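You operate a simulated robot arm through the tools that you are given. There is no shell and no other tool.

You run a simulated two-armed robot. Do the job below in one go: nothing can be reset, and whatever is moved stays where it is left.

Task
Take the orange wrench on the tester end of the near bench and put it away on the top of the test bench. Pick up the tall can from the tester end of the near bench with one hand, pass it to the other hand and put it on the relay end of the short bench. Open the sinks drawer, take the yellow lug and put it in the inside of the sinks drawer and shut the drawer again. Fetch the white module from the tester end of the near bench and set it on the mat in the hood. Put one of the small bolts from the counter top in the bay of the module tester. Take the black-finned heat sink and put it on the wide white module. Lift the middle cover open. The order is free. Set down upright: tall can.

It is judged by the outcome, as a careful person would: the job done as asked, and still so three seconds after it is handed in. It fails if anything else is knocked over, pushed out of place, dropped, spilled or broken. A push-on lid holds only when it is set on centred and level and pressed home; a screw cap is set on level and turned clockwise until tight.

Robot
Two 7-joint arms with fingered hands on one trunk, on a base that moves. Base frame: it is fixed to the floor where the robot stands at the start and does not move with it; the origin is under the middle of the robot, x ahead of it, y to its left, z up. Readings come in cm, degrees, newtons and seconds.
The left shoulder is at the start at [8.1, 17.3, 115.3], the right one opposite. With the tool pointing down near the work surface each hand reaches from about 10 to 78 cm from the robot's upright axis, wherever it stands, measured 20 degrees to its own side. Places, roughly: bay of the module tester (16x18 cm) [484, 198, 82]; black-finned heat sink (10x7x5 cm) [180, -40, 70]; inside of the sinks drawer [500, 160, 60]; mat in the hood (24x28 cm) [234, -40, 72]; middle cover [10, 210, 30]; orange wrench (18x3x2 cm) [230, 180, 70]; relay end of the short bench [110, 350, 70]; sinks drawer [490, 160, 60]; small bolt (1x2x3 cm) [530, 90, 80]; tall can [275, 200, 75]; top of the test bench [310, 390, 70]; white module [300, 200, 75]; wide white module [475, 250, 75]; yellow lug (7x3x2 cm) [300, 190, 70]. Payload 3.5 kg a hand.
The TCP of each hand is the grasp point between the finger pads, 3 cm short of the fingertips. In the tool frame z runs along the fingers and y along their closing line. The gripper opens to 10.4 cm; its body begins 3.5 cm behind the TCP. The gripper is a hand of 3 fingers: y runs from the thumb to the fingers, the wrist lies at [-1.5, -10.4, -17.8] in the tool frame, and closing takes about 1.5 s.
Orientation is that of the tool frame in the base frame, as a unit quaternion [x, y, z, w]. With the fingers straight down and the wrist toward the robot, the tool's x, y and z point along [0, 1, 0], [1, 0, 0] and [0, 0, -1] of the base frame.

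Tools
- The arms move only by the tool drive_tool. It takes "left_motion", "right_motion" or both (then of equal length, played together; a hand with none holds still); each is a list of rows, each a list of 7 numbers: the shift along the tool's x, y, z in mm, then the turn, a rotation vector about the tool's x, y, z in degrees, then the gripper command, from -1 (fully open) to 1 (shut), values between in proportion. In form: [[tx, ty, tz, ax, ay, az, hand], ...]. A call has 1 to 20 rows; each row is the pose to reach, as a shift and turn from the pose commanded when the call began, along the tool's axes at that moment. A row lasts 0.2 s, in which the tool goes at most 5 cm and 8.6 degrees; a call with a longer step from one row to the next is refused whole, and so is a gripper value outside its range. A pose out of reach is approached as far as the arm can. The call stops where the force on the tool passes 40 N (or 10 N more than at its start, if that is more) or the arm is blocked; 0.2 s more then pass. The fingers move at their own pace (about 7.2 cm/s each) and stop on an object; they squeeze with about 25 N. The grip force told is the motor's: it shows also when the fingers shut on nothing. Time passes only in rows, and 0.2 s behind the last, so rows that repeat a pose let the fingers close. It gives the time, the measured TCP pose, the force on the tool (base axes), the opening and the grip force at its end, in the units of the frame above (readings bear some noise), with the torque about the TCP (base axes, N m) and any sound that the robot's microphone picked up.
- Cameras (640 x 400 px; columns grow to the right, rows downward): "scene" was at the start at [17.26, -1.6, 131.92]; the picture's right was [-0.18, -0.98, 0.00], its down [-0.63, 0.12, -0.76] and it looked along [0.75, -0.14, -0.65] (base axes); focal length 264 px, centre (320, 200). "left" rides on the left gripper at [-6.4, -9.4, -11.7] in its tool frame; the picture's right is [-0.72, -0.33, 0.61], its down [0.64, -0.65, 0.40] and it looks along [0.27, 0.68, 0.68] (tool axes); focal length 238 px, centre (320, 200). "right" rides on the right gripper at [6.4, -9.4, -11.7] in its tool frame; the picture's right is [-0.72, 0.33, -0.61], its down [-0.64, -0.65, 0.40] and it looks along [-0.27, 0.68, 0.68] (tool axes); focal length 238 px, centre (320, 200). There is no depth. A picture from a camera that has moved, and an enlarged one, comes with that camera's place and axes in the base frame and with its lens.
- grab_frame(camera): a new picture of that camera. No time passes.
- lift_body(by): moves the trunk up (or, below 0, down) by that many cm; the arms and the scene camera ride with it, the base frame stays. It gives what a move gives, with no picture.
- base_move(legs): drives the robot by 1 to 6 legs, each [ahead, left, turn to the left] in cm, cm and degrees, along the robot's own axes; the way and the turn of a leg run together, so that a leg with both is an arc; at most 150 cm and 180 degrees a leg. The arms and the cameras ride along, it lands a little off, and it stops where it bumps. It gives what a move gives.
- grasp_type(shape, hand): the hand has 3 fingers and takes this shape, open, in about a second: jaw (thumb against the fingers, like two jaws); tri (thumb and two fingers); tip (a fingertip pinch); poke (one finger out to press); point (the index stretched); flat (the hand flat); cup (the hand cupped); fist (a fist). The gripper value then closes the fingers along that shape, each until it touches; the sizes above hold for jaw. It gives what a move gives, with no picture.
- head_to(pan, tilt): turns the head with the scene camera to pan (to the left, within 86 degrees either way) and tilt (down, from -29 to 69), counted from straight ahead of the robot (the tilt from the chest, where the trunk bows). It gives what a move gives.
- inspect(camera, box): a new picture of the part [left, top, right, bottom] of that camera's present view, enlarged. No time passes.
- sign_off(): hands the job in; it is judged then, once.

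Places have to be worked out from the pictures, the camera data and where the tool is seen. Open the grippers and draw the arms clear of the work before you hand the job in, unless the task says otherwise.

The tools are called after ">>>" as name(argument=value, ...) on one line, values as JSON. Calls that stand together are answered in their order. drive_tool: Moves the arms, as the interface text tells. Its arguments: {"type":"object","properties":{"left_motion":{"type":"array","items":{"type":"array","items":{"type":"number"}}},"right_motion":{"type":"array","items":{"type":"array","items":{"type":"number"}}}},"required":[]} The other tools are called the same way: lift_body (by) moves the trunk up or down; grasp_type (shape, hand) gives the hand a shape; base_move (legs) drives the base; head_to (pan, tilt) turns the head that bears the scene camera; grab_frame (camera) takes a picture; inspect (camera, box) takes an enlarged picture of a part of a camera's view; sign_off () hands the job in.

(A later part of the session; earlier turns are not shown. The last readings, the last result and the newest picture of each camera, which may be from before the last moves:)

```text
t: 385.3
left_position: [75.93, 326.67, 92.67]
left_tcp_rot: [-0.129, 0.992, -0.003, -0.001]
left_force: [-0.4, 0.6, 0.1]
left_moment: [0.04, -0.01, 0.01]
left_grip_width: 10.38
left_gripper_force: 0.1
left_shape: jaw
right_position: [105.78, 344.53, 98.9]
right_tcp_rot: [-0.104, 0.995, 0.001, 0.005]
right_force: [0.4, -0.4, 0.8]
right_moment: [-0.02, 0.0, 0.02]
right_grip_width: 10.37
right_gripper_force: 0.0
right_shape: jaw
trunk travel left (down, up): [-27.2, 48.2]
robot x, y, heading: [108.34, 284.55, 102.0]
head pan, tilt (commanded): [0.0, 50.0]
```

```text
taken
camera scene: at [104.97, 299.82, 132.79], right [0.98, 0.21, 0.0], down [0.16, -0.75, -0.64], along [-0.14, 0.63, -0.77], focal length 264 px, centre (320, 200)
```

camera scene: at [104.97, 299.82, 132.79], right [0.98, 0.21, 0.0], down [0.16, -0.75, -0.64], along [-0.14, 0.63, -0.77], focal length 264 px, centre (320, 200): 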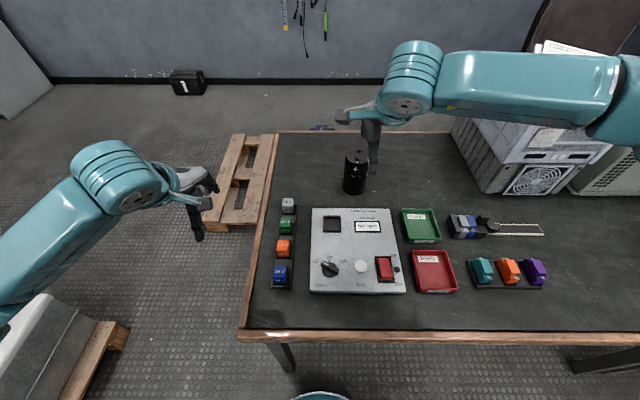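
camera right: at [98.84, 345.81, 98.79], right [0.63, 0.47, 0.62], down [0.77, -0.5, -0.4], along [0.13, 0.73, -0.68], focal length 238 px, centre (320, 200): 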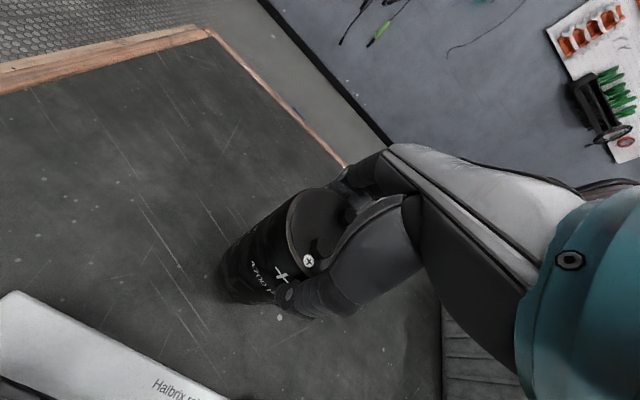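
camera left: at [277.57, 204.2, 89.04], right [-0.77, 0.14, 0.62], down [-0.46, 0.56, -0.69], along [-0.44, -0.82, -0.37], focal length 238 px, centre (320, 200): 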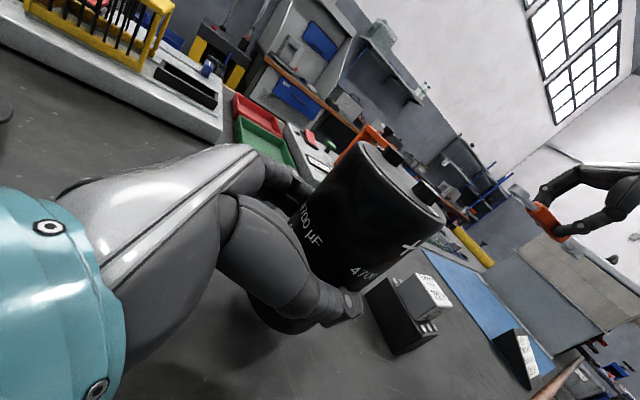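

The tall can stands upright on the relay end of the short bench. Last task: the middle cover in the crate. I back away and turn left to face the crate from its right side.

>>> base_move(legs=[[-48, 0, 0], [0, 0, 90]])

>>> head_to(pan=0, tilt=40)

>>> grab_frame(camera="scene")

>>> inspect(camera="scene", box=[160, 130, 480, 330])

```text
t: 392.0
left_position: [76.76, 204.61, 92.61]
left_tcp_rot: [0.795, -0.607, 0.002, -0.001]
left_force: [0.3, -0.3, -0.2]
left_moment: [0.01, 0.02, -0.02]
left_grip_width: 10.37
left_gripper_force: 0.2
left_shape: jaw
right_position: [58.59, 234.32, 98.91]
right_tcp_rot: [0.781, -0.624, -0.004, -0.004]
right_force: [0.1, 0.3, 0.5]
right_moment: [-0.02, 0.01, 0.0]
right_grip_width: 10.39
right_gripper_force: 0.0
right_shape: jaw
trunk travel left (down, up): [-27.2, 48.2]
robot x, y, heading: [118.8, 237.55, -167.1]
head pan, tilt (commanded): [0.0, 50.0]
```

```text
t: 392.7
left_position: [76.68, 204.55, 92.53]
left_tcp_rot: [0.794, -0.607, 0.002, -0.001]
left_force: [0.0, 0.2, 0.7]
left_moment: [0.0, -0.01, -0.01]
left_grip_width: 10.35
left_gripper_force: 0.0
left_shape: jaw
right_position: [58.45, 234.38, 98.93]
right_tcp_rot: [0.781, -0.625, -0.005, -0.004]
right_force: [0.7, -0.3, 0.1]
right_moment: [0.02, 0.01, 0.0]
right_grip_width: 10.36
right_gripper_force: 0.1
right_shape: jaw
trunk travel left (down, up): [-27.2, 48.2]
robot x, y, heading: [118.66, 237.68, -167.1]
head pan, tilt (commanded): [0.0, 40.0]
```

```text
taken
camera scene: at [102.46, 233.8, 134.2], right [-0.22, 0.97, 0.0], down [0.63, 0.14, -0.77], along [-0.75, -0.17, -0.64], focal length 264 px, centre (320, 200)
```

scene: 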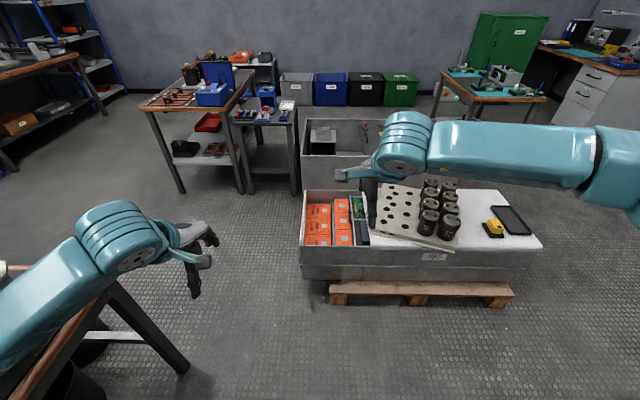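

```text
2.00 times, centred on (320, 230) of scene
camera zoom: at [102.46, 233.8, 134.2], right [-0.22, 0.97, 0.0], down [0.63, 0.14, -0.77], along [-0.75, -0.17, -0.64], focal length 527 px, centre (320, 140)
```

zoom: 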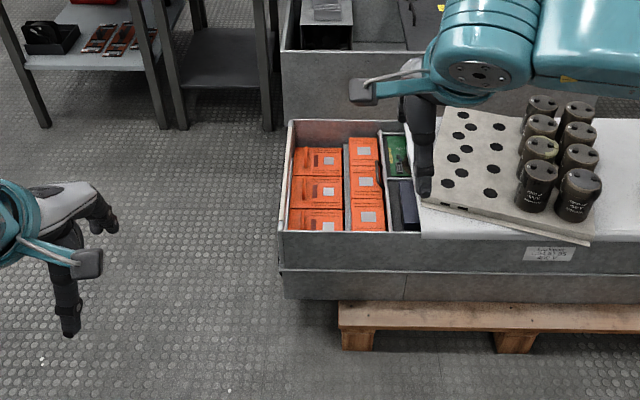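

>>> inspect(camera="scene", box=[295, 180, 385, 250])

```text
5.71 times, centred on (340, 215) of scene
camera zoom: at [102.46, 233.8, 134.2], right [-0.22, 0.97, 0.0], down [0.63, 0.14, -0.77], along [-0.75, -0.17, -0.64], focal length 1506 px, centre (206, 114)
```

zoom: 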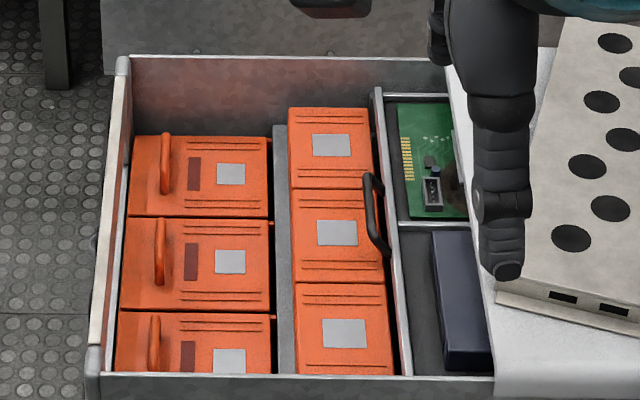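

The three handled covers lie side by side; the middle one is centred near (6.4, 211), its loop handle near (5.9, 207) on the front (−y) edge, hinge presumably on the far side. I drive closer.

>>> base_move(legs=[[40, -9, 0]])

>>> head_to(pan=12, tilt=58)

>>> grab_frame(camera="scene")

>>> grab_frame(camera="left")

```text
t: 395.2
left_position: [35.91, 204.39, 92.63]
left_tcp_rot: [0.796, -0.606, 0.003, -0.001]
left_force: [-0.8, 0.2, 0.7]
left_moment: [0.0, -0.03, 0.01]
left_grip_width: 10.32
left_gripper_force: 0.1
left_shape: jaw
right_position: [17.53, 234.04, 98.84]
right_tcp_rot: [0.782, -0.623, -0.004, -0.005]
right_force: [-0.9, 0.0, -0.6]
right_moment: [0.0, -0.06, 0.02]
right_grip_width: 10.38
right_gripper_force: 0.0
right_shape: jaw
trunk travel left (down, up): [-27.2, 48.2]
robot x, y, heading: [77.42, 236.88, -167.2]
head pan, tilt (commanded): [0.0, 40.0]
```

```text
t: 396.0
left_position: [35.82, 204.4, 92.58]
left_tcp_rot: [0.795, -0.606, 0.002, -0.002]
left_force: [-0.6, 0.1, 1.1]
left_moment: [-0.02, 0.02, 0.0]
left_grip_width: 10.38
left_gripper_force: 0.1
left_shape: jaw
right_position: [17.57, 233.98, 98.93]
right_tcp_rot: [0.782, -0.624, -0.004, -0.005]
right_force: [0.6, 0.2, -0.3]
right_moment: [0.05, -0.03, 0.0]
right_grip_width: 10.38
right_gripper_force: 0.0
right_shape: jaw
trunk travel left (down, up): [-27.2, 48.2]
robot x, y, heading: [77.34, 237.31, -167.0]
head pan, tilt (commanded): [12.0, 58.0]
```

```text
taken
camera scene: at [63.57, 232.6, 131.77], right [-0.42, 0.91, 0.0], down [0.77, 0.36, -0.53], along [-0.48, -0.22, -0.85], focal length 264 px, centre (320, 200)
```

scene: 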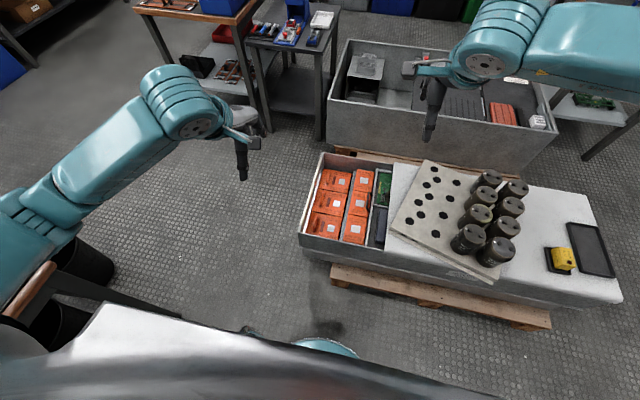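

```text
taken
camera left: at [43.13, 213.07, 104.37], right [0.13, 0.78, -0.61], down [0.8, -0.44, -0.4], along [-0.58, -0.44, -0.68], focal length 238 px, centre (320, 200)
```

left: 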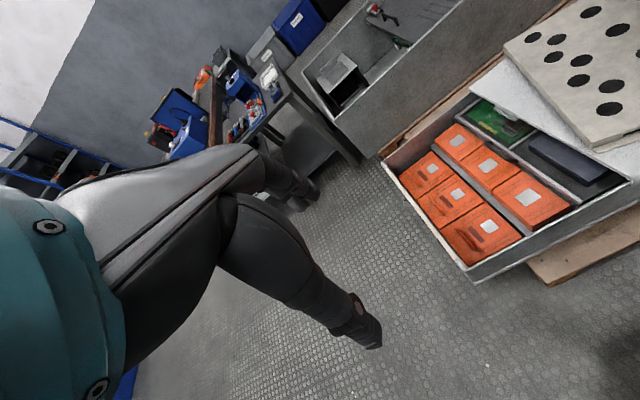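

>>> inspect(camera="scene", box=[290, 145, 410, 255])

>>> inspect(camera="left", box=[380, 110, 580, 290])

```text
3.64 times, centred on (350, 200) of scene
camera zoom: at [63.57, 232.6, 131.77], right [-0.42, 0.91, 0.0], down [0.77, 0.36, -0.53], along [-0.48, -0.22, -0.85], focal length 958 px, centre (211, 200)
```

zoom: 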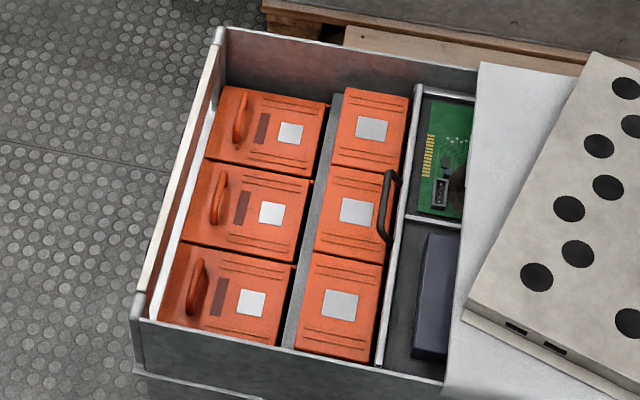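

```text
2.22 times, centred on (480, 200) of left
camera zoom: at [43.13, 213.07, 104.37], right [0.13, 0.78, -0.61], down [0.8, -0.44, -0.4], along [-0.58, -0.44, -0.68], focal length 530 px, centre (-36, 200)
```

zoom: 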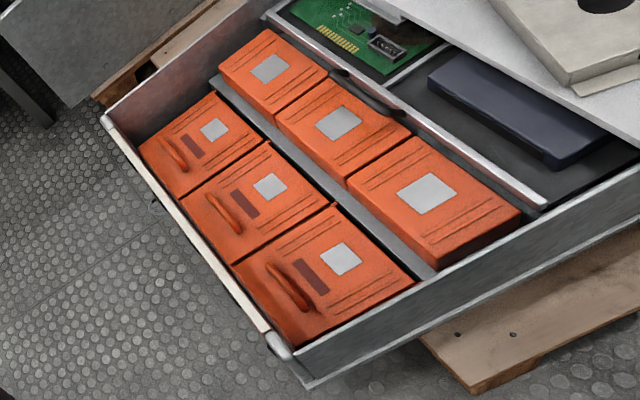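

Triangulation: middle handle bar centre (10.2, 208.7, 38.8), running along room-x; cover top z≈35.6, hinge line about 10 cm toward +y. I pull the right hand in, move the base 9 cm closer and lower the trunk so that the left hand can reach down there.

>>> drive_tool(right_motion=[[0, -40, 0, 0, 0, 0, -1], [0, -80, 0, 0, 0, 0, -1], [0, -120, 0, 0, 0, 0, -1], [0, -150, 0, 0, 0, 0, -1]])

>>> base_move(legs=[[9, 0, 0]])

>>> lift_body(by=-22)

>>> grab_frame(camera="scene")

>>> grab_frame(camera="left")

```text
t: 397.0
left_position: [35.81, 204.41, 92.59]
left_tcp_rot: [0.795, -0.606, 0.003, -0.001]
left_force: [0.0, 0.0, -0.5]
left_moment: [-0.02, -0.03, -0.01]
left_grip_width: 10.38
left_gripper_force: 0.2
left_shape: jaw
right_position: [32.18, 237.42, 98.99]
right_tcp_rot: [0.781, -0.624, -0.005, -0.003]
right_force: [-0.4, -0.1, 0.3]
right_moment: [-0.03, 0.02, -0.02]
right_grip_width: 10.37
right_gripper_force: 0.1
right_shape: jaw
trunk travel left (down, up): [-27.2, 48.2]
robot x, y, heading: [77.44, 237.54, -167.1]
head pan, tilt (commanded): [12.0, 58.0]
```

```text
t: 398.1
left_position: [26.89, 202.38, 92.67]
left_tcp_rot: [0.796, -0.606, 0.003, -0.002]
left_force: [-0.2, 0.1, 0.9]
left_moment: [0.07, -0.04, 0.01]
left_grip_width: 10.37
left_gripper_force: 0.0
left_shape: jaw
right_position: [23.27, 235.3, 99.01]
right_tcp_rot: [0.781, -0.624, -0.004, -0.004]
right_force: [-0.6, -0.6, -0.2]
right_moment: [0.02, -0.03, -0.01]
right_grip_width: 10.39
right_gripper_force: 0.0
right_shape: jaw
trunk travel left (down, up): [-27.2, 48.2]
robot x, y, heading: [69.07, 235.5, -167.0]
head pan, tilt (commanded): [12.0, 58.0]
```

```text
t: 400.5
left_position: [26.77, 202.38, 69.06]
left_tcp_rot: [0.795, -0.606, 0.016, -0.019]
left_force: [-0.1, -0.3, 0.6]
left_moment: [-0.01, 0.01, 0.01]
left_grip_width: 10.36
left_gripper_force: 0.1
left_shape: jaw
right_position: [22.32, 235.19, 74.3]
right_tcp_rot: [0.781, -0.623, 0.021, -0.037]
right_force: [-0.6, 0.1, 0.0]
right_moment: [0.02, 0.0, 0.01]
right_grip_width: 10.36
right_gripper_force: 0.0
right_shape: jaw
trunk travel left (down, up): [-5.2, 70.2]
robot x, y, heading: [68.92, 235.72, -167.3]
head pan, tilt (commanded): [12.0, 58.0]
```

```text
taken
camera scene: at [43.48, 227.98, 108.74], right [-0.42, 0.91, 0.0], down [0.77, 0.36, -0.53], along [-0.48, -0.22, -0.85], focal length 264 px, centre (320, 200)
```

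scene: 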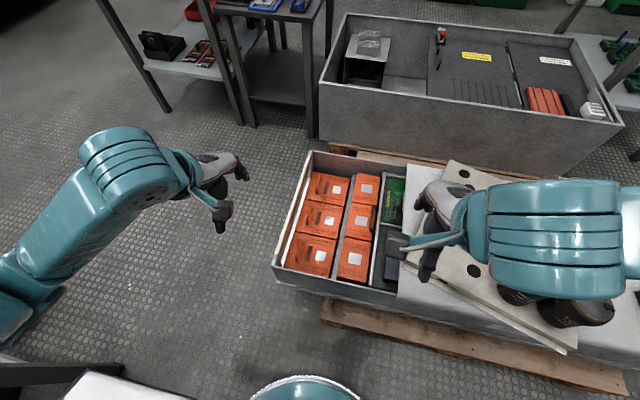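

```text
taken
camera left: at [33.5, 210.85, 81.22], right [0.15, 0.79, -0.6], down [0.82, -0.44, -0.37], along [-0.55, -0.43, -0.71], focal length 238 px, centre (320, 200)
```

left: 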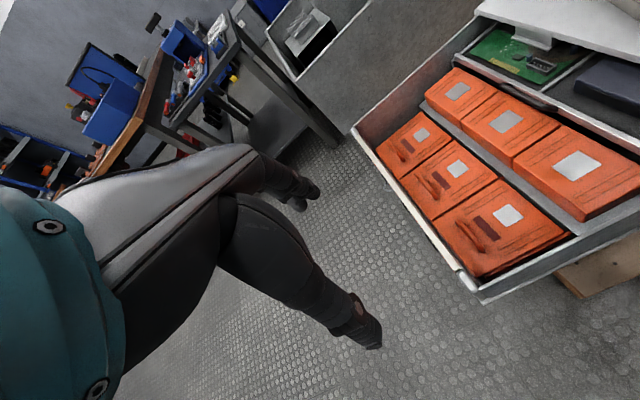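

Now I turn the left hand by 93° (fingers closing across the handle, wrist on the outer side) while moving above the middle handle.

>>> drive_tool(left_motion=[[-9.5, 13.5, 0, 0, 0, 8.5, -0.5], [-19, 27, 0, 0, 0, 17, 0], [-28.5, 40.5, 10, 0, 0, 25.5, 0.25], [-38, 54, 20, 0, 0, 34, 0.25], [-47.5, 67.5, 30, 0, 0, 42.5, 0.25], [-57, 81, 40, 0, 0, 51, 0.25], [-66.5, 94.5, 50, 0, 0, 59.5, 0.25], [-76, 108, 60, 0, 0, 68, 0.25], [-85.5, 121.5, 75, 0, 0, 76.5, 0.25], [-95, 135, 90, 0, 0, 85, 0.25], [-105, 149, 102, 0, 0, 93, 0.25], [-105, 149, 102, 0, 0, 93, 0.25]])

>>> grab_frame(camera="scene")

>>> grab_frame(camera="left")

```text
t: 403.1
left_position: [10.15, 208.58, 58.0]
left_tcp_rot: [-0.107, 0.994, 0.002, 0.026]
left_force: [-0.2, -0.4, -0.8]
left_moment: [0.02, 0.03, -0.01]
left_grip_width: 3.96
left_gripper_force: 0.1
left_shape: jaw
right_position: [22.27, 235.11, 74.17]
right_tcp_rot: [0.781, -0.623, 0.022, -0.037]
right_force: [0.5, 0.0, -0.8]
right_moment: [0.0, -0.01, 0.05]
right_grip_width: 10.38
right_gripper_force: 0.0
right_shape: jaw
trunk travel left (down, up): [-5.2, 70.2]
robot x, y, heading: [68.97, 234.9, -167.1]
head pan, tilt (commanded): [12.0, 58.0]
```

```text
taken
camera scene: at [43.44, 227.97, 108.72], right [-0.42, 0.91, 0.0], down [0.77, 0.36, -0.53], along [-0.48, -0.22, -0.85], focal length 264 px, centre (320, 200)
```

scene: 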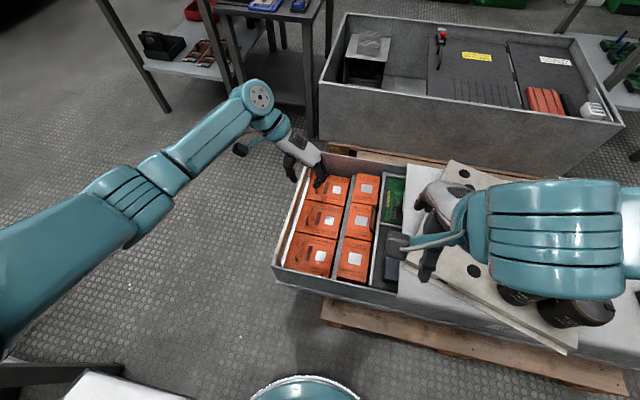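

```text
taken
camera left: at [17.75, 200.54, 70.08], right [0.8, -0.16, -0.57], down [-0.46, -0.77, -0.44], along [-0.37, 0.62, -0.69], focal length 238 px, centre (320, 200)
```

left: 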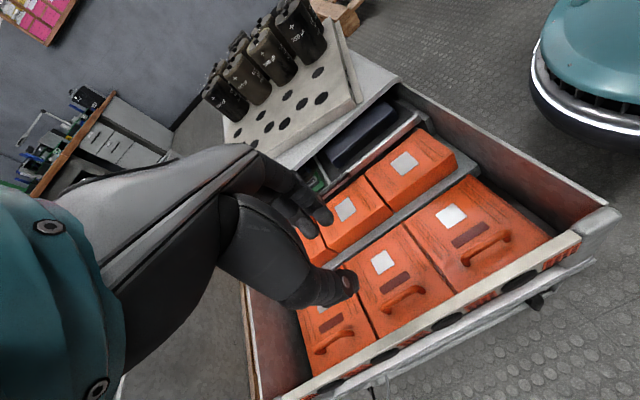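

>>> inspect(camera="left", box=[320, 220, 520, 380])

```text
2.50 times, centred on (420, 300) of left
camera zoom: at [17.75, 200.54, 70.08], right [0.8, -0.16, -0.57], down [-0.46, -0.77, -0.44], along [-0.37, 0.62, -0.69], focal length 596 px, centre (70, -50)
```

zoom: 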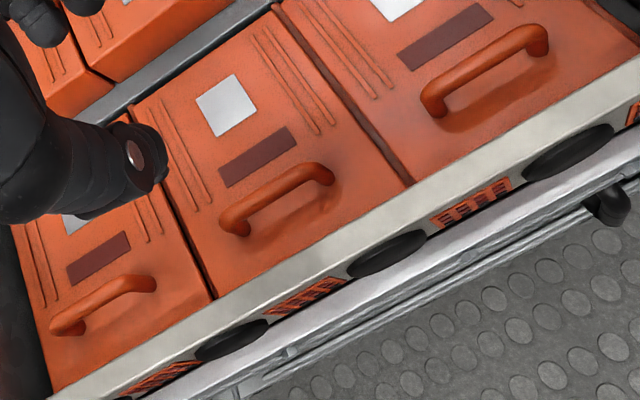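

The middle handle is clearly seen; its bar centre refines to (9.6, 207.8, 38.7). I level the hand, align it, and come down to 11 cm above.

>>> drive_tool(left_motion=[[4, -2, 25, 0, 1, 1.3, 0.25], [8, -4, 50, 0, 2, 2.6, 0.25], [11, -6.5, 79, 0, 3, 4, 0.25], [11, -6.5, 79, 0, 3, 4, 0.25]])

>>> inspect(camera="left", box=[280, 190, 480, 350])

```text
t: 404.1
left_position: [9.57, 207.86, 50.06]
left_tcp_rot: [-0.073, 0.997, 0.0, -0.001]
left_force: [-0.2, -0.6, 0.5]
left_moment: [-0.01, 0.01, 0.04]
left_grip_width: 3.94
left_gripper_force: 0.0
left_shape: jaw
right_position: [22.19, 235.18, 74.34]
right_tcp_rot: [0.781, -0.623, 0.022, -0.037]
right_force: [-0.1, 0.8, 0.3]
right_moment: [-0.02, -0.03, 0.0]
right_grip_width: 10.39
right_gripper_force: 0.1
right_shape: jaw
trunk travel left (down, up): [-5.2, 70.2]
robot x, y, heading: [69.2, 235.16, -167.1]
head pan, tilt (commanded): [12.0, 58.0]
```

```text
2.50 times, centred on (380, 270) of left
camera zoom: at [17.23, 199.32, 61.68], right [0.76, -0.22, -0.61], down [-0.54, -0.74, -0.4], along [-0.37, 0.64, -0.68], focal length 596 px, centre (170, 25)
```

zoom: 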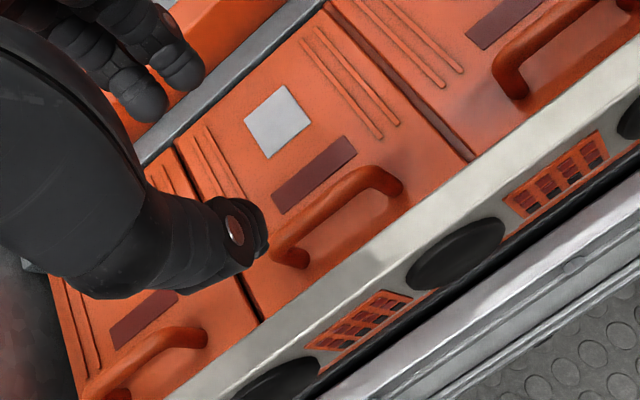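

The bar is centred under the hand within 3 mm. I descend to grip it.

>>> drive_tool(left_motion=[[0, -2, 35, 0, 0, 0, 0.25], [0, -2, 70, 0, 0, 0, 0.25], [0, -2, 95, 0, 0, 0, 0.25], [0, -2, 106, 0, 0, 0, 0.25], [0, -2, 106, 0, 0, 0, 0.25]])

>>> inspect(camera="left", box=[240, 170, 440, 330])

>>> inspect(camera="scene", box=[220, 130, 420, 300])

```text
t: 405.3
left_position: [13.01, 208.84, 42.12]
left_tcp_rot: [-0.072, 0.997, 0.003, -0.002]
left_force: [-4.0, 22.0, 13.8]
left_moment: [-0.65, -0.05, 0.0]
left_grip_width: 3.18
left_gripper_force: 0.0
left_shape: jaw
left hand out of reach, approached as far as the arm can: row 1, 2, 3, 4, 5
right_position: [22.29, 235.22, 74.45]
right_tcp_rot: [0.781, -0.623, 0.022, -0.036]
right_force: [0.2, 0.1, 0.1]
right_moment: [-0.02, 0.02, 0.02]
right_grip_width: 10.38
right_gripper_force: 0.1
right_shape: jaw
trunk travel left (down, up): [-5.2, 70.2]
robot x, y, heading: [68.86, 235.3, -167.1]
head pan, tilt (commanded): [12.0, 58.0]
```

```text
2.50 times, centred on (340, 250) of left
camera zoom: at [20.69, 200.34, 53.82], right [0.76, -0.22, -0.62], down [-0.54, -0.74, -0.41], along [-0.37, 0.64, -0.67], focal length 596 px, centre (270, 75)
```

zoom: 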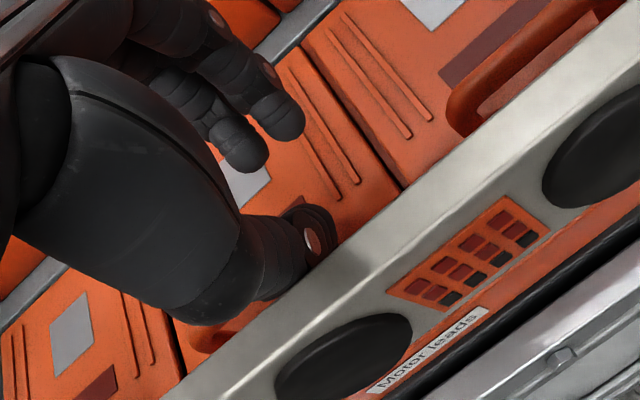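

```text
2.35 times, centred on (320, 215) of scene
camera zoom: at [43.52, 228.16, 108.77], right [-0.42, 0.91, 0.0], down [0.77, 0.36, -0.53], along [-0.48, -0.22, -0.85], focal length 620 px, centre (320, 165)
```

zoom: 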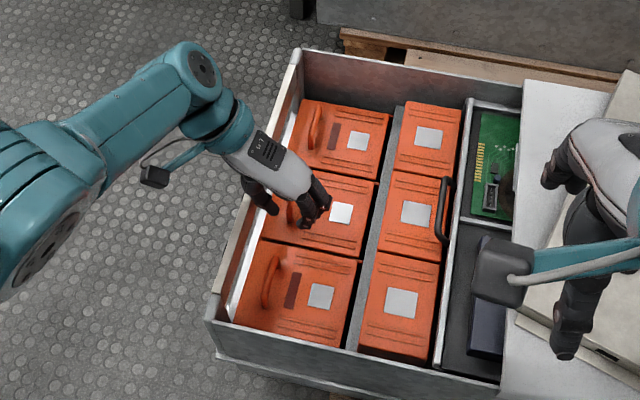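

The arm runs out of reach short of the handle and the thumb touched the wall's top. I raise the hand, lower the trunk the last 5 cm and move the base 5 cm closer.

>>> drive_tool(left_motion=[[0, 0, -30, 0, 0, 0, 0.25], [0, 0, -70, 0, 0, 0, 0.25], [0, 0, -110, 0, 0, 0, 0.25]])

>>> lift_body(by=-5)

>>> base_move(legs=[[5, 0, 0]])

>>> inspect(camera="left", box=[280, 190, 480, 350])

```text
t: 406.1
left_position: [13.2, 208.33, 53.0]
left_tcp_rot: [-0.074, 0.997, -0.001, 0.0]
left_force: [0.2, -0.6, -0.9]
left_moment: [-0.03, 0.01, 0.0]
left_grip_width: 3.89
left_gripper_force: 0.2
left_shape: jaw
right_position: [22.19, 235.07, 74.35]
right_tcp_rot: [0.781, -0.623, 0.022, -0.038]
right_force: [-0.8, 0.6, -0.1]
right_moment: [0.0, 0.01, -0.02]
right_grip_width: 10.4
right_gripper_force: 0.1
right_shape: jaw
trunk travel left (down, up): [-5.2, 70.2]
robot x, y, heading: [68.85, 234.93, -167.2]
head pan, tilt (commanded): [12.0, 58.0]
```

```text
t: 407.0
left_position: [13.08, 208.39, 47.87]
left_tcp_rot: [-0.074, 0.997, 0.0, -0.001]
left_force: [0.4, 0.2, 0.3]
left_moment: [0.02, -0.02, -0.03]
left_grip_width: 3.88
left_gripper_force: 0.0
left_shape: jaw
right_position: [21.65, 235.0, 67.55]
right_tcp_rot: [0.779, -0.622, 0.042, -0.061]
right_force: [0.3, 0.4, 1.2]
right_moment: [0.01, 0.01, 0.02]
right_grip_width: 10.4
right_gripper_force: 0.1
right_shape: jaw
trunk travel left (down, up): [-0.2, 75.2]
robot x, y, heading: [69.11, 235.18, -166.9]
head pan, tilt (commanded): [12.0, 58.0]
```

```text
t: 407.9
left_position: [8.29, 207.39, 47.92]
left_tcp_rot: [-0.073, 0.997, 0.0, 0.0]
left_force: [0.3, -0.1, 1.1]
left_moment: [0.01, -0.03, -0.02]
left_grip_width: 3.9
left_gripper_force: 0.0
left_shape: jaw
right_position: [16.77, 233.79, 67.56]
right_tcp_rot: [0.779, -0.622, 0.042, -0.06]
right_force: [0.9, -0.9, 0.7]
right_moment: [0.01, -0.02, 0.0]
right_grip_width: 10.4
right_gripper_force: 0.0
right_shape: jaw
trunk travel left (down, up): [-0.2, 75.2]
robot x, y, heading: [64.0, 234.11, -166.9]
head pan, tilt (commanded): [12.0, 58.0]
```

```text
2.50 times, centred on (380, 270) of left
camera zoom: at [15.94, 198.89, 59.55], right [0.76, -0.22, -0.61], down [-0.54, -0.74, -0.4], along [-0.37, 0.64, -0.68], focal length 596 px, centre (170, 25)
```

zoom: 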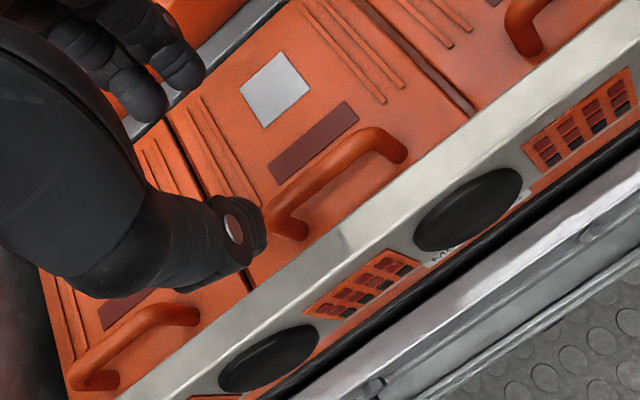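

Bar centre is now at (−1.3, −0.2) in the tool frame; the front panel's top (z≈36) lies lower than the bar, so I stop at TCP z≈40.2.

>>> drive_tool(left_motion=[[-7, -1, 0, 0, 0, 0, 0.25], [-13, -2, 15, 0, 0, 0, 0.25], [-13, -2, 40, 0, 0, 0, 0.25], [-13, -2, 62, 0, 0, 0, 0.25], [-13, -2, 77, 0, 0, 0, 0.25], [-13, -2, 77, 0, 0, 0, 0.25]])

>>> inspect(camera="left", box=[240, 170, 440, 330])

>>> grab_frame(camera="scene")

```text
t: 408.7
left_position: [8.92, 207.41, 45.92]
left_tcp_rot: [-0.076, 0.997, 0.007, -0.012]
left_force: [3.7, -1.9, 23.5]
left_moment: [-0.67, -0.39, 0.08]
left_grip_width: 4.11
left_gripper_force: 0.0
left_shape: jaw
right_position: [16.66, 233.65, 67.57]
right_tcp_rot: [0.78, -0.622, 0.04, -0.061]
right_force: [0.5, 0.2, -0.1]
right_moment: [0.02, 0.0, -0.01]
right_grip_width: 10.38
right_gripper_force: 0.0
right_shape: jaw
trunk travel left (down, up): [-0.2, 75.2]
robot x, y, heading: [63.68, 234.13, -167.2]
head pan, tilt (commanded): [12.0, 58.0]
stopped in row 3 (left hand): the force on the tool passed its limit at 56 N (the readings are from after the stop); the commanded pose is now the measured one
```

```text
2.50 times, centred on (340, 250) of left
camera zoom: at [16.82, 198.85, 57.43], right [0.75, -0.21, -0.63], down [-0.54, -0.74, -0.4], along [-0.38, 0.64, -0.66], focal length 596 px, centre (270, 75)
```

zoom: 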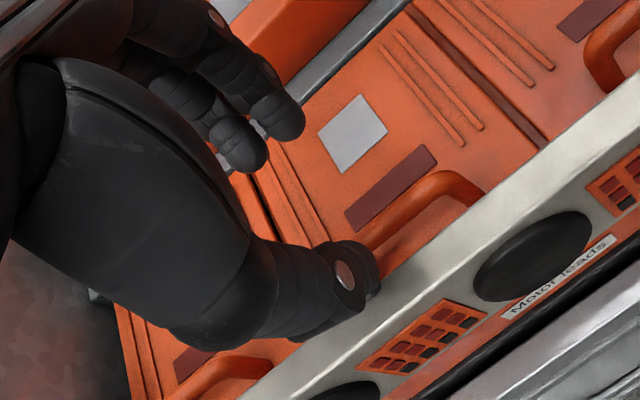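

```text
taken
camera scene: at [35.62, 226.16, 103.4], right [-0.42, 0.91, 0.0], down [0.77, 0.36, -0.53], along [-0.48, -0.22, -0.85], focal length 264 px, centre (320, 200)
```

scene: 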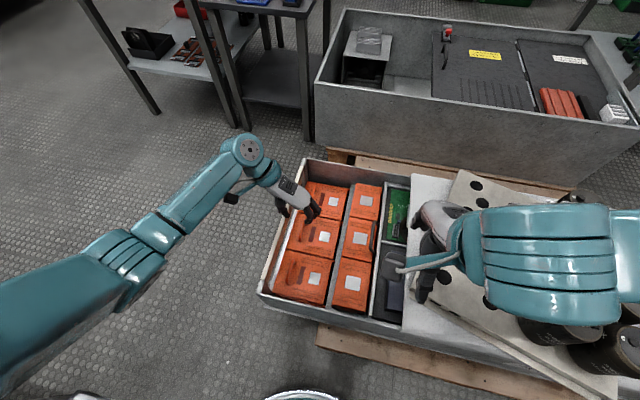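

The thumb met something at z≈43. I lift a little and re-measure the tray wall and handle heights with a fresh zoom.

>>> drive_tool(left_motion=[[0, 0, -20, 0, 0, 0, 0.25], [0, 0, -60, 0, 0, 0, 0.25], [0, 0, -60, 0, 0, 0, 0.25]])

>>> inspect(camera="scene", box=[245, 145, 405, 325])

>>> grab_frame(camera="left")

```text
t: 409.5
left_position: [9.2, 207.3, 51.59]
left_tcp_rot: [-0.074, 0.997, 0.005, -0.007]
left_force: [-0.7, 0.5, 0.1]
left_moment: [0.01, -0.03, 0.0]
left_grip_width: 3.93
left_gripper_force: 0.1
left_shape: jaw
right_position: [16.66, 233.76, 67.52]
right_tcp_rot: [0.78, -0.622, 0.041, -0.061]
right_force: [-0.1, -0.5, -0.7]
right_moment: [0.03, 0.02, 0.0]
right_grip_width: 10.38
right_gripper_force: 0.0
right_shape: jaw
trunk travel left (down, up): [-0.2, 75.2]
robot x, y, heading: [63.92, 234.28, -167.0]
head pan, tilt (commanded): [12.0, 58.0]
```

```text
2.22 times, centred on (325, 235) of scene
camera zoom: at [35.51, 226.12, 103.33], right [-0.42, 0.91, 0.0], down [0.77, 0.36, -0.53], along [-0.48, -0.22, -0.85], focal length 586 px, centre (309, 122)
```

zoom: 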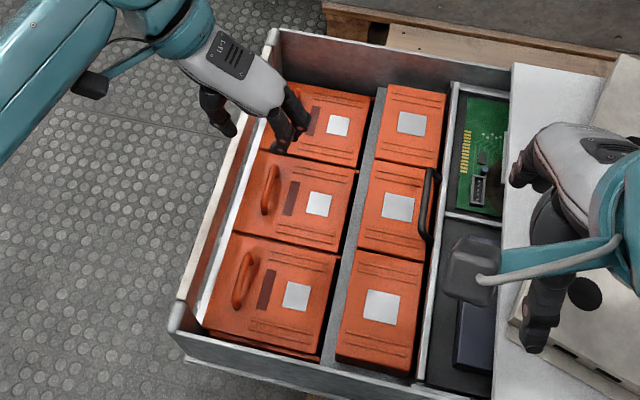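

```text
taken
camera left: at [17.01, 198.91, 63.09], right [0.75, -0.21, -0.63], down [-0.54, -0.74, -0.4], along [-0.38, 0.64, -0.67], focal length 238 px, centre (320, 200)
```

left: 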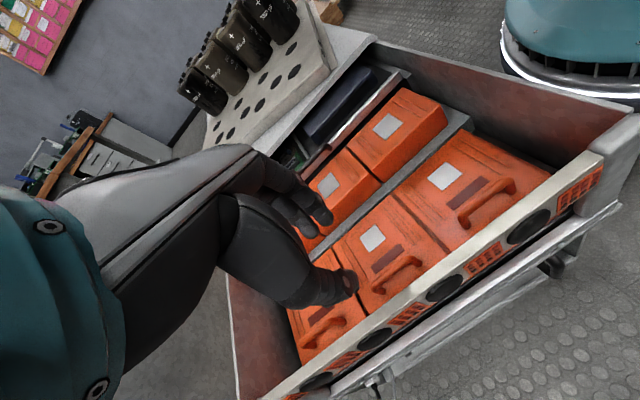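

>>> inspect(camera="left", box=[320, 230, 480, 330])

```text
4.00 times, centred on (400, 280) of left
camera zoom: at [17.01, 198.91, 63.09], right [0.75, -0.21, -0.63], down [-0.54, -0.74, -0.4], along [-0.38, 0.64, -0.67], focal length 953 px, centre (0, -120)
```

zoom: 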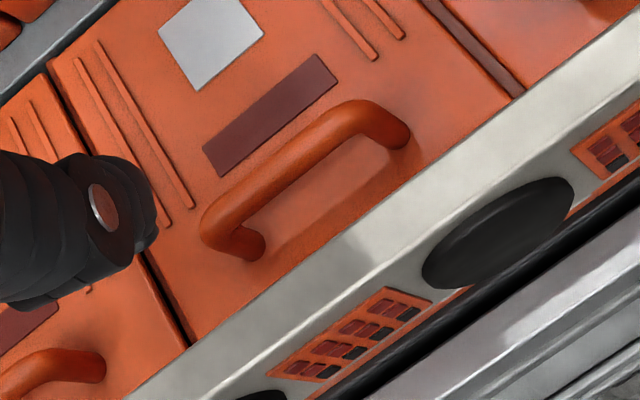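

Better triangulation: cover top z≈34.1, bar (8.8, 208.3, 36.8), and the front wall's top (~42) is higher than the bar, so the thumb caught on it. I tilt the hand 25° so that the thumb side is raised, and come in from above the cover.

>>> drive_tool(left_motion=[[0, 10, 0, 5, 0, 0, 0.3], [0, 20, 10, 10, 0, 0, 0.35], [1, 30, 25, 15, 0, 0, 0.38], [2, 40, 45, 20, 0, 0, 0.38], [2, 49, 65, 25, 0, 0, 0.38], [2, 49, 65, 25, 0, 0, 0.38]])

>>> grab_frame(camera="left")

>>> inspect(camera="scene", box=[220, 130, 400, 300])

```text
t: 410.9
left_position: [8.14, 212.18, 45.08]
left_tcp_rot: [-0.074, 0.974, -0.212, 0.009]
left_force: [0.1, -0.2, -0.4]
left_moment: [0.0, 0.01, -0.02]
left_grip_width: 3.27
left_gripper_force: 0.1
left_shape: jaw
right_position: [16.64, 233.76, 67.5]
right_tcp_rot: [0.78, -0.622, 0.041, -0.061]
right_force: [-0.4, -0.1, -0.1]
right_moment: [0.01, -0.02, -0.02]
right_grip_width: 10.41
right_gripper_force: 0.1
right_shape: jaw
trunk travel left (down, up): [-0.2, 75.2]
robot x, y, heading: [63.73, 234.34, -167.1]
head pan, tilt (commanded): [12.0, 58.0]
```

```text
taken
camera left: at [15.16, 209.45, 59.54], right [0.79, -0.44, -0.43], down [-0.52, -0.85, -0.09], along [-0.33, 0.29, -0.9], focal length 238 px, centre (320, 200)
```

left: 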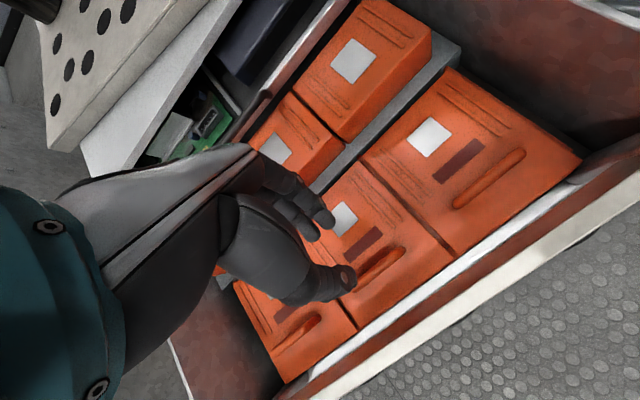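

```text
2.35 times, centred on (310, 215) of scene
camera zoom: at [35.5, 226.12, 103.33], right [-0.42, 0.91, 0.0], down [0.77, 0.36, -0.53], along [-0.48, -0.22, -0.85], focal length 620 px, centre (344, 165)
```

zoom: 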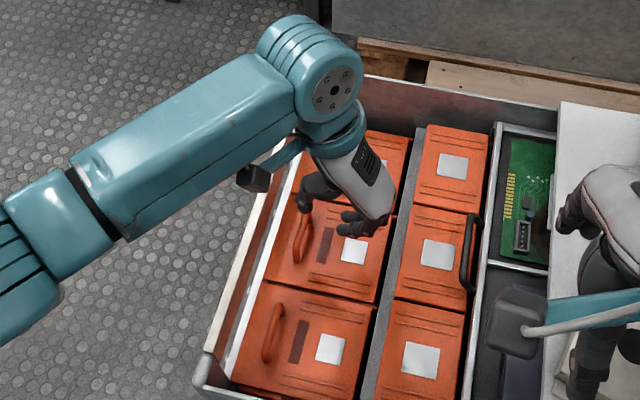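

>>> inspect(camera="left", box=[280, 180, 480, 340])

```text
2.50 times, centred on (380, 260) of left
camera zoom: at [15.16, 209.45, 59.54], right [0.79, -0.44, -0.43], down [-0.52, -0.85, -0.09], along [-0.33, 0.29, -0.9], focal length 596 px, centre (170, 50)
```

zoom: 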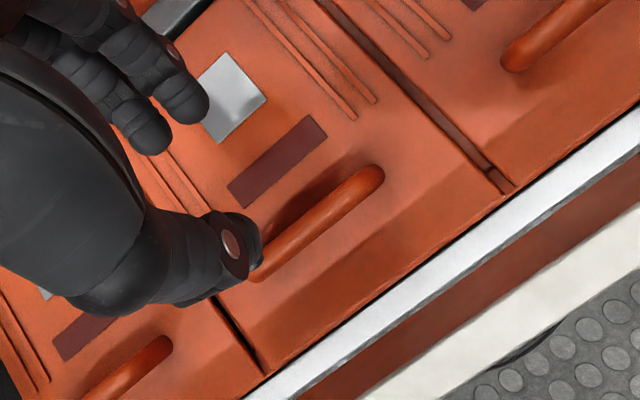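

The bar lies at (−0.3, −0.4, 9.2) in the tool frame, parallel to its x-axis. I advance 6.9 cm along the fingers.

>>> drive_tool(left_motion=[[-3, -3, 20, 0, 0, 0, 0.38], [-3, -3, 40, 0, 0, 0, 0.38], [-3, -3, 55, 0, 0, 0, 0.38], [-3, -3, 64, 0, 0, 0, 0.38], [-3, -3, 69, 0, 0, 0, 0.38], [-3, -3, 69, 0, 0, 0, 0.38]])

>>> inspect(camera="left", box=[240, 150, 440, 310])

>>> inspect(camera="scene", box=[220, 130, 400, 300])

```text
t: 412.3
left_position: [8.8, 209.23, 38.93]
left_tcp_rot: [-0.075, 0.974, -0.212, 0.008]
left_force: [-0.3, 0.4, -0.2]
left_moment: [0.0, -0.01, 0.02]
left_grip_width: 3.26
left_gripper_force: 0.1
left_shape: jaw
right_position: [16.67, 233.83, 67.6]
right_tcp_rot: [0.78, -0.622, 0.041, -0.06]
right_force: [0.1, 0.6, 0.1]
right_moment: [0.0, 0.02, -0.03]
right_grip_width: 10.36
right_gripper_force: 0.0
right_shape: jaw
trunk travel left (down, up): [-0.2, 75.2]
robot x, y, heading: [64.07, 234.36, -167.0]
head pan, tilt (commanded): [12.0, 58.0]
```

```text
2.50 times, centred on (340, 230) of left
camera zoom: at [15.82, 206.35, 53.37], right [0.79, -0.44, -0.43], down [-0.52, -0.85, -0.09], along [-0.33, 0.3, -0.9], focal length 596 px, centre (270, 125)
```

zoom: 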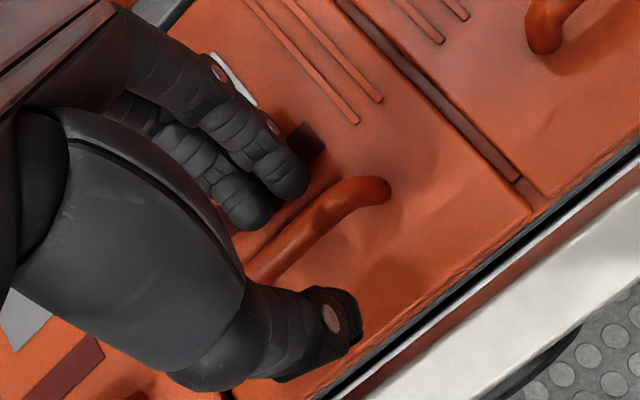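

```text
2.35 times, centred on (310, 215) of scene
camera zoom: at [35.51, 226.12, 103.33], right [-0.42, 0.91, 0.0], down [0.77, 0.36, -0.53], along [-0.48, -0.22, -0.85], focal length 620 px, centre (344, 165)
```

zoom: 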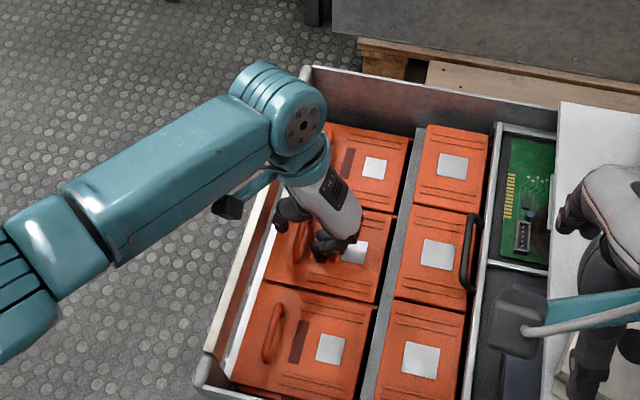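

Thumb in front, fingers behind the bar, no contact force. I close on it.

>>> drive_tool(left_motion=[[0, 0, 0, 0, 0, 0, 0.6], [0, 0, 0, 0, 0, 0, 0.8], [0, 0, 0, 0, 0, 0, 1], [0, 0, 0, 0, 0, 0, 1], [0, 0, 0, 0, 0, 0, 1], [0, 0, 0, 0, 0, 0, 1]])

>>> inspect(camera="left", box=[240, 150, 440, 310])

```text
t: 413.7
left_position: [8.84, 209.1, 38.89]
left_tcp_rot: [-0.075, 0.974, -0.212, 0.009]
left_force: [0.7, -5.3, 1.0]
left_moment: [-0.03, 0.0, 0.04]
left_grip_width: 0.24
left_gripper_force: 25.5
left_shape: jaw
right_position: [16.72, 233.74, 67.49]
right_tcp_rot: [0.779, -0.622, 0.041, -0.062]
right_force: [0.4, 0.0, -0.7]
right_moment: [0.01, -0.01, -0.01]
right_grip_width: 10.36
right_gripper_force: 0.0
right_shape: jaw
trunk travel left (down, up): [-0.2, 75.2]
robot x, y, heading: [63.86, 234.19, -166.7]
head pan, tilt (commanded): [12.0, 58.0]
```

```text
2.50 times, centred on (340, 230) of left
camera zoom: at [15.83, 206.28, 53.38], right [0.79, -0.44, -0.43], down [-0.52, -0.85, -0.09], along [-0.33, 0.29, -0.9], focal length 596 px, centre (270, 125)
```

zoom: 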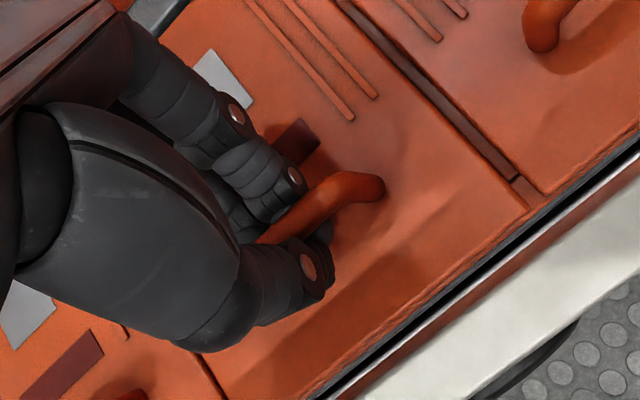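

The fingers have closed around the bar. I lift along the expected arc, about 15° first.

>>> drive_tool(left_motion=[[0, -1.3, -9, 0, 0, 0, 1], [0.5, -1.5, -18, 0, 0, 0, 1], [1, -1, -27, 0, 0, 0, 1], [1, -1, -27, 0, 0, 0, 1]])

>>> grab_frame(camera="left")

>>> inspect(camera="scene", box=[220, 130, 400, 300])

```text
t: 414.7
left_position: [8.59, 210.06, 41.42]
left_tcp_rot: [-0.075, 0.975, -0.211, 0.009]
left_force: [1.9, -1.1, 0.7]
left_moment: [-0.02, -0.02, 0.07]
left_grip_width: 0.3
left_gripper_force: 25.1
left_shape: jaw
right_position: [16.71, 233.82, 67.4]
right_tcp_rot: [0.78, -0.622, 0.041, -0.061]
right_force: [1.1, 0.2, 0.1]
right_moment: [0.0, 0.02, 0.05]
right_grip_width: 10.37
right_gripper_force: 0.0
right_shape: jaw
trunk travel left (down, up): [-0.2, 75.2]
robot x, y, heading: [64.25, 234.5, -166.9]
head pan, tilt (commanded): [12.0, 58.0]
```

```text
taken
camera left: at [15.57, 207.36, 55.89], right [0.79, -0.44, -0.43], down [-0.52, -0.85, -0.09], along [-0.33, 0.3, -0.9], focal length 238 px, centre (320, 200)
```

left: 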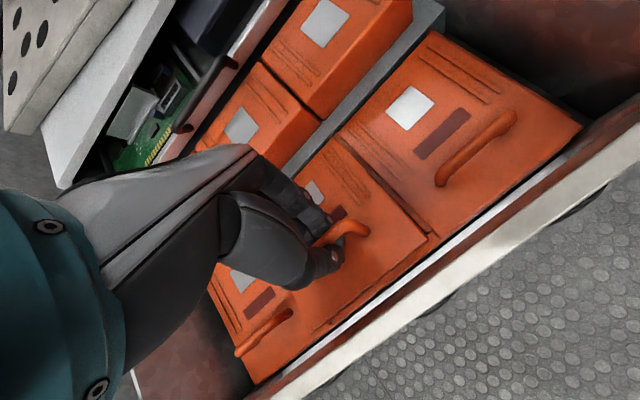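

```text
2.35 times, centred on (310, 215) of scene
camera zoom: at [35.51, 226.12, 103.33], right [-0.42, 0.91, 0.0], down [0.77, 0.36, -0.53], along [-0.48, -0.22, -0.85], focal length 620 px, centre (344, 165)
```

zoom: 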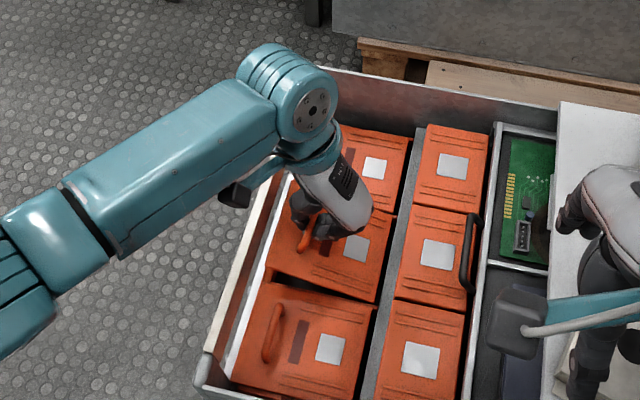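

The cover lifts easily about its rear hinge (force ≈2 N). I continue along the arc to about 60°.

>>> drive_tool(left_motion=[[0.6, 2.4, -13.5, 0, 0, 0, 1], [1.3, 6.4, -26.6, 0, 0, 0, 1], [2, 12.1, -39, 0, 0, 0, 1], [2.8, 19.5, -50.6, 0, 0, 0, 1], [3.7, 28.3, -61.2, 0, 0, 0, 1], [4.5, 38.3, -70.5, 0, 0, 0, 1], [4.5, 38.3, -70.5, 0, 0, 0, 1]])

>>> grab_frame(camera="left")

>>> inspect(camera="scene", box=[220, 130, 400, 300])

```text
t: 416.3
left_position: [7.19, 216.29, 46.09]
left_tcp_rot: [-0.075, 0.974, -0.213, 0.011]
left_force: [-2.5, 2.9, -20.2]
left_moment: [-0.02, 0.07, 0.1]
left_grip_width: 0.19
left_gripper_force: 24.9
left_shape: jaw
right_position: [16.69, 233.82, 67.55]
right_tcp_rot: [0.78, -0.621, 0.041, -0.062]
right_force: [0.6, -0.1, 0.4]
right_moment: [0.02, 0.0, 0.03]
right_grip_width: 10.36
right_gripper_force: 0.1
right_shape: jaw
trunk travel left (down, up): [-0.2, 75.2]
robot x, y, heading: [63.55, 233.94, -167.2]
head pan, tilt (commanded): [12.0, 58.0]
```

```text
taken
camera left: at [14.25, 213.6, 60.55], right [0.79, -0.44, -0.43], down [-0.52, -0.85, -0.09], along [-0.33, 0.29, -0.9], focal length 238 px, centre (320, 200)
```

left: 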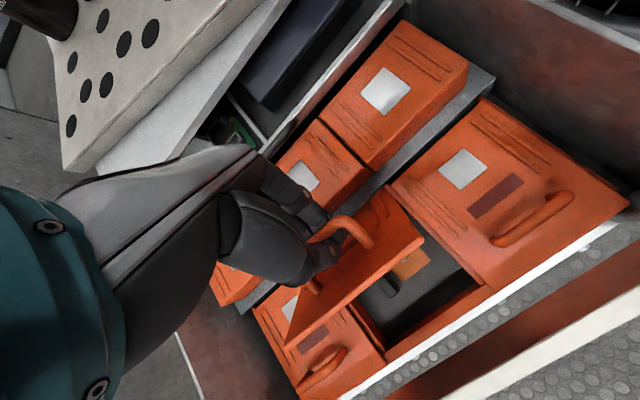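

```text
2.35 times, centred on (310, 215) of scene
camera zoom: at [35.36, 226.09, 103.27], right [-0.42, 0.91, 0.0], down [0.77, 0.36, -0.53], along [-0.48, -0.22, -0.85], focal length 620 px, centre (344, 165)
```

zoom: 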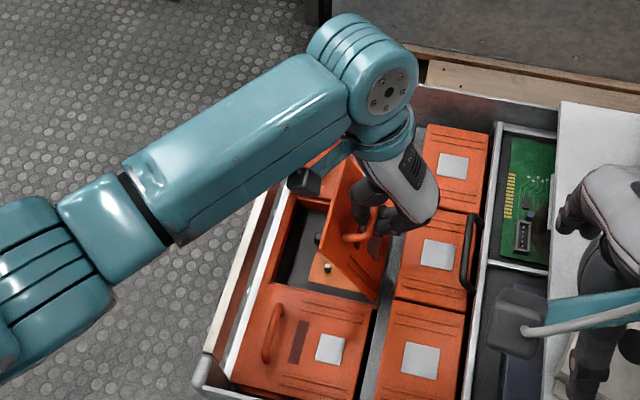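

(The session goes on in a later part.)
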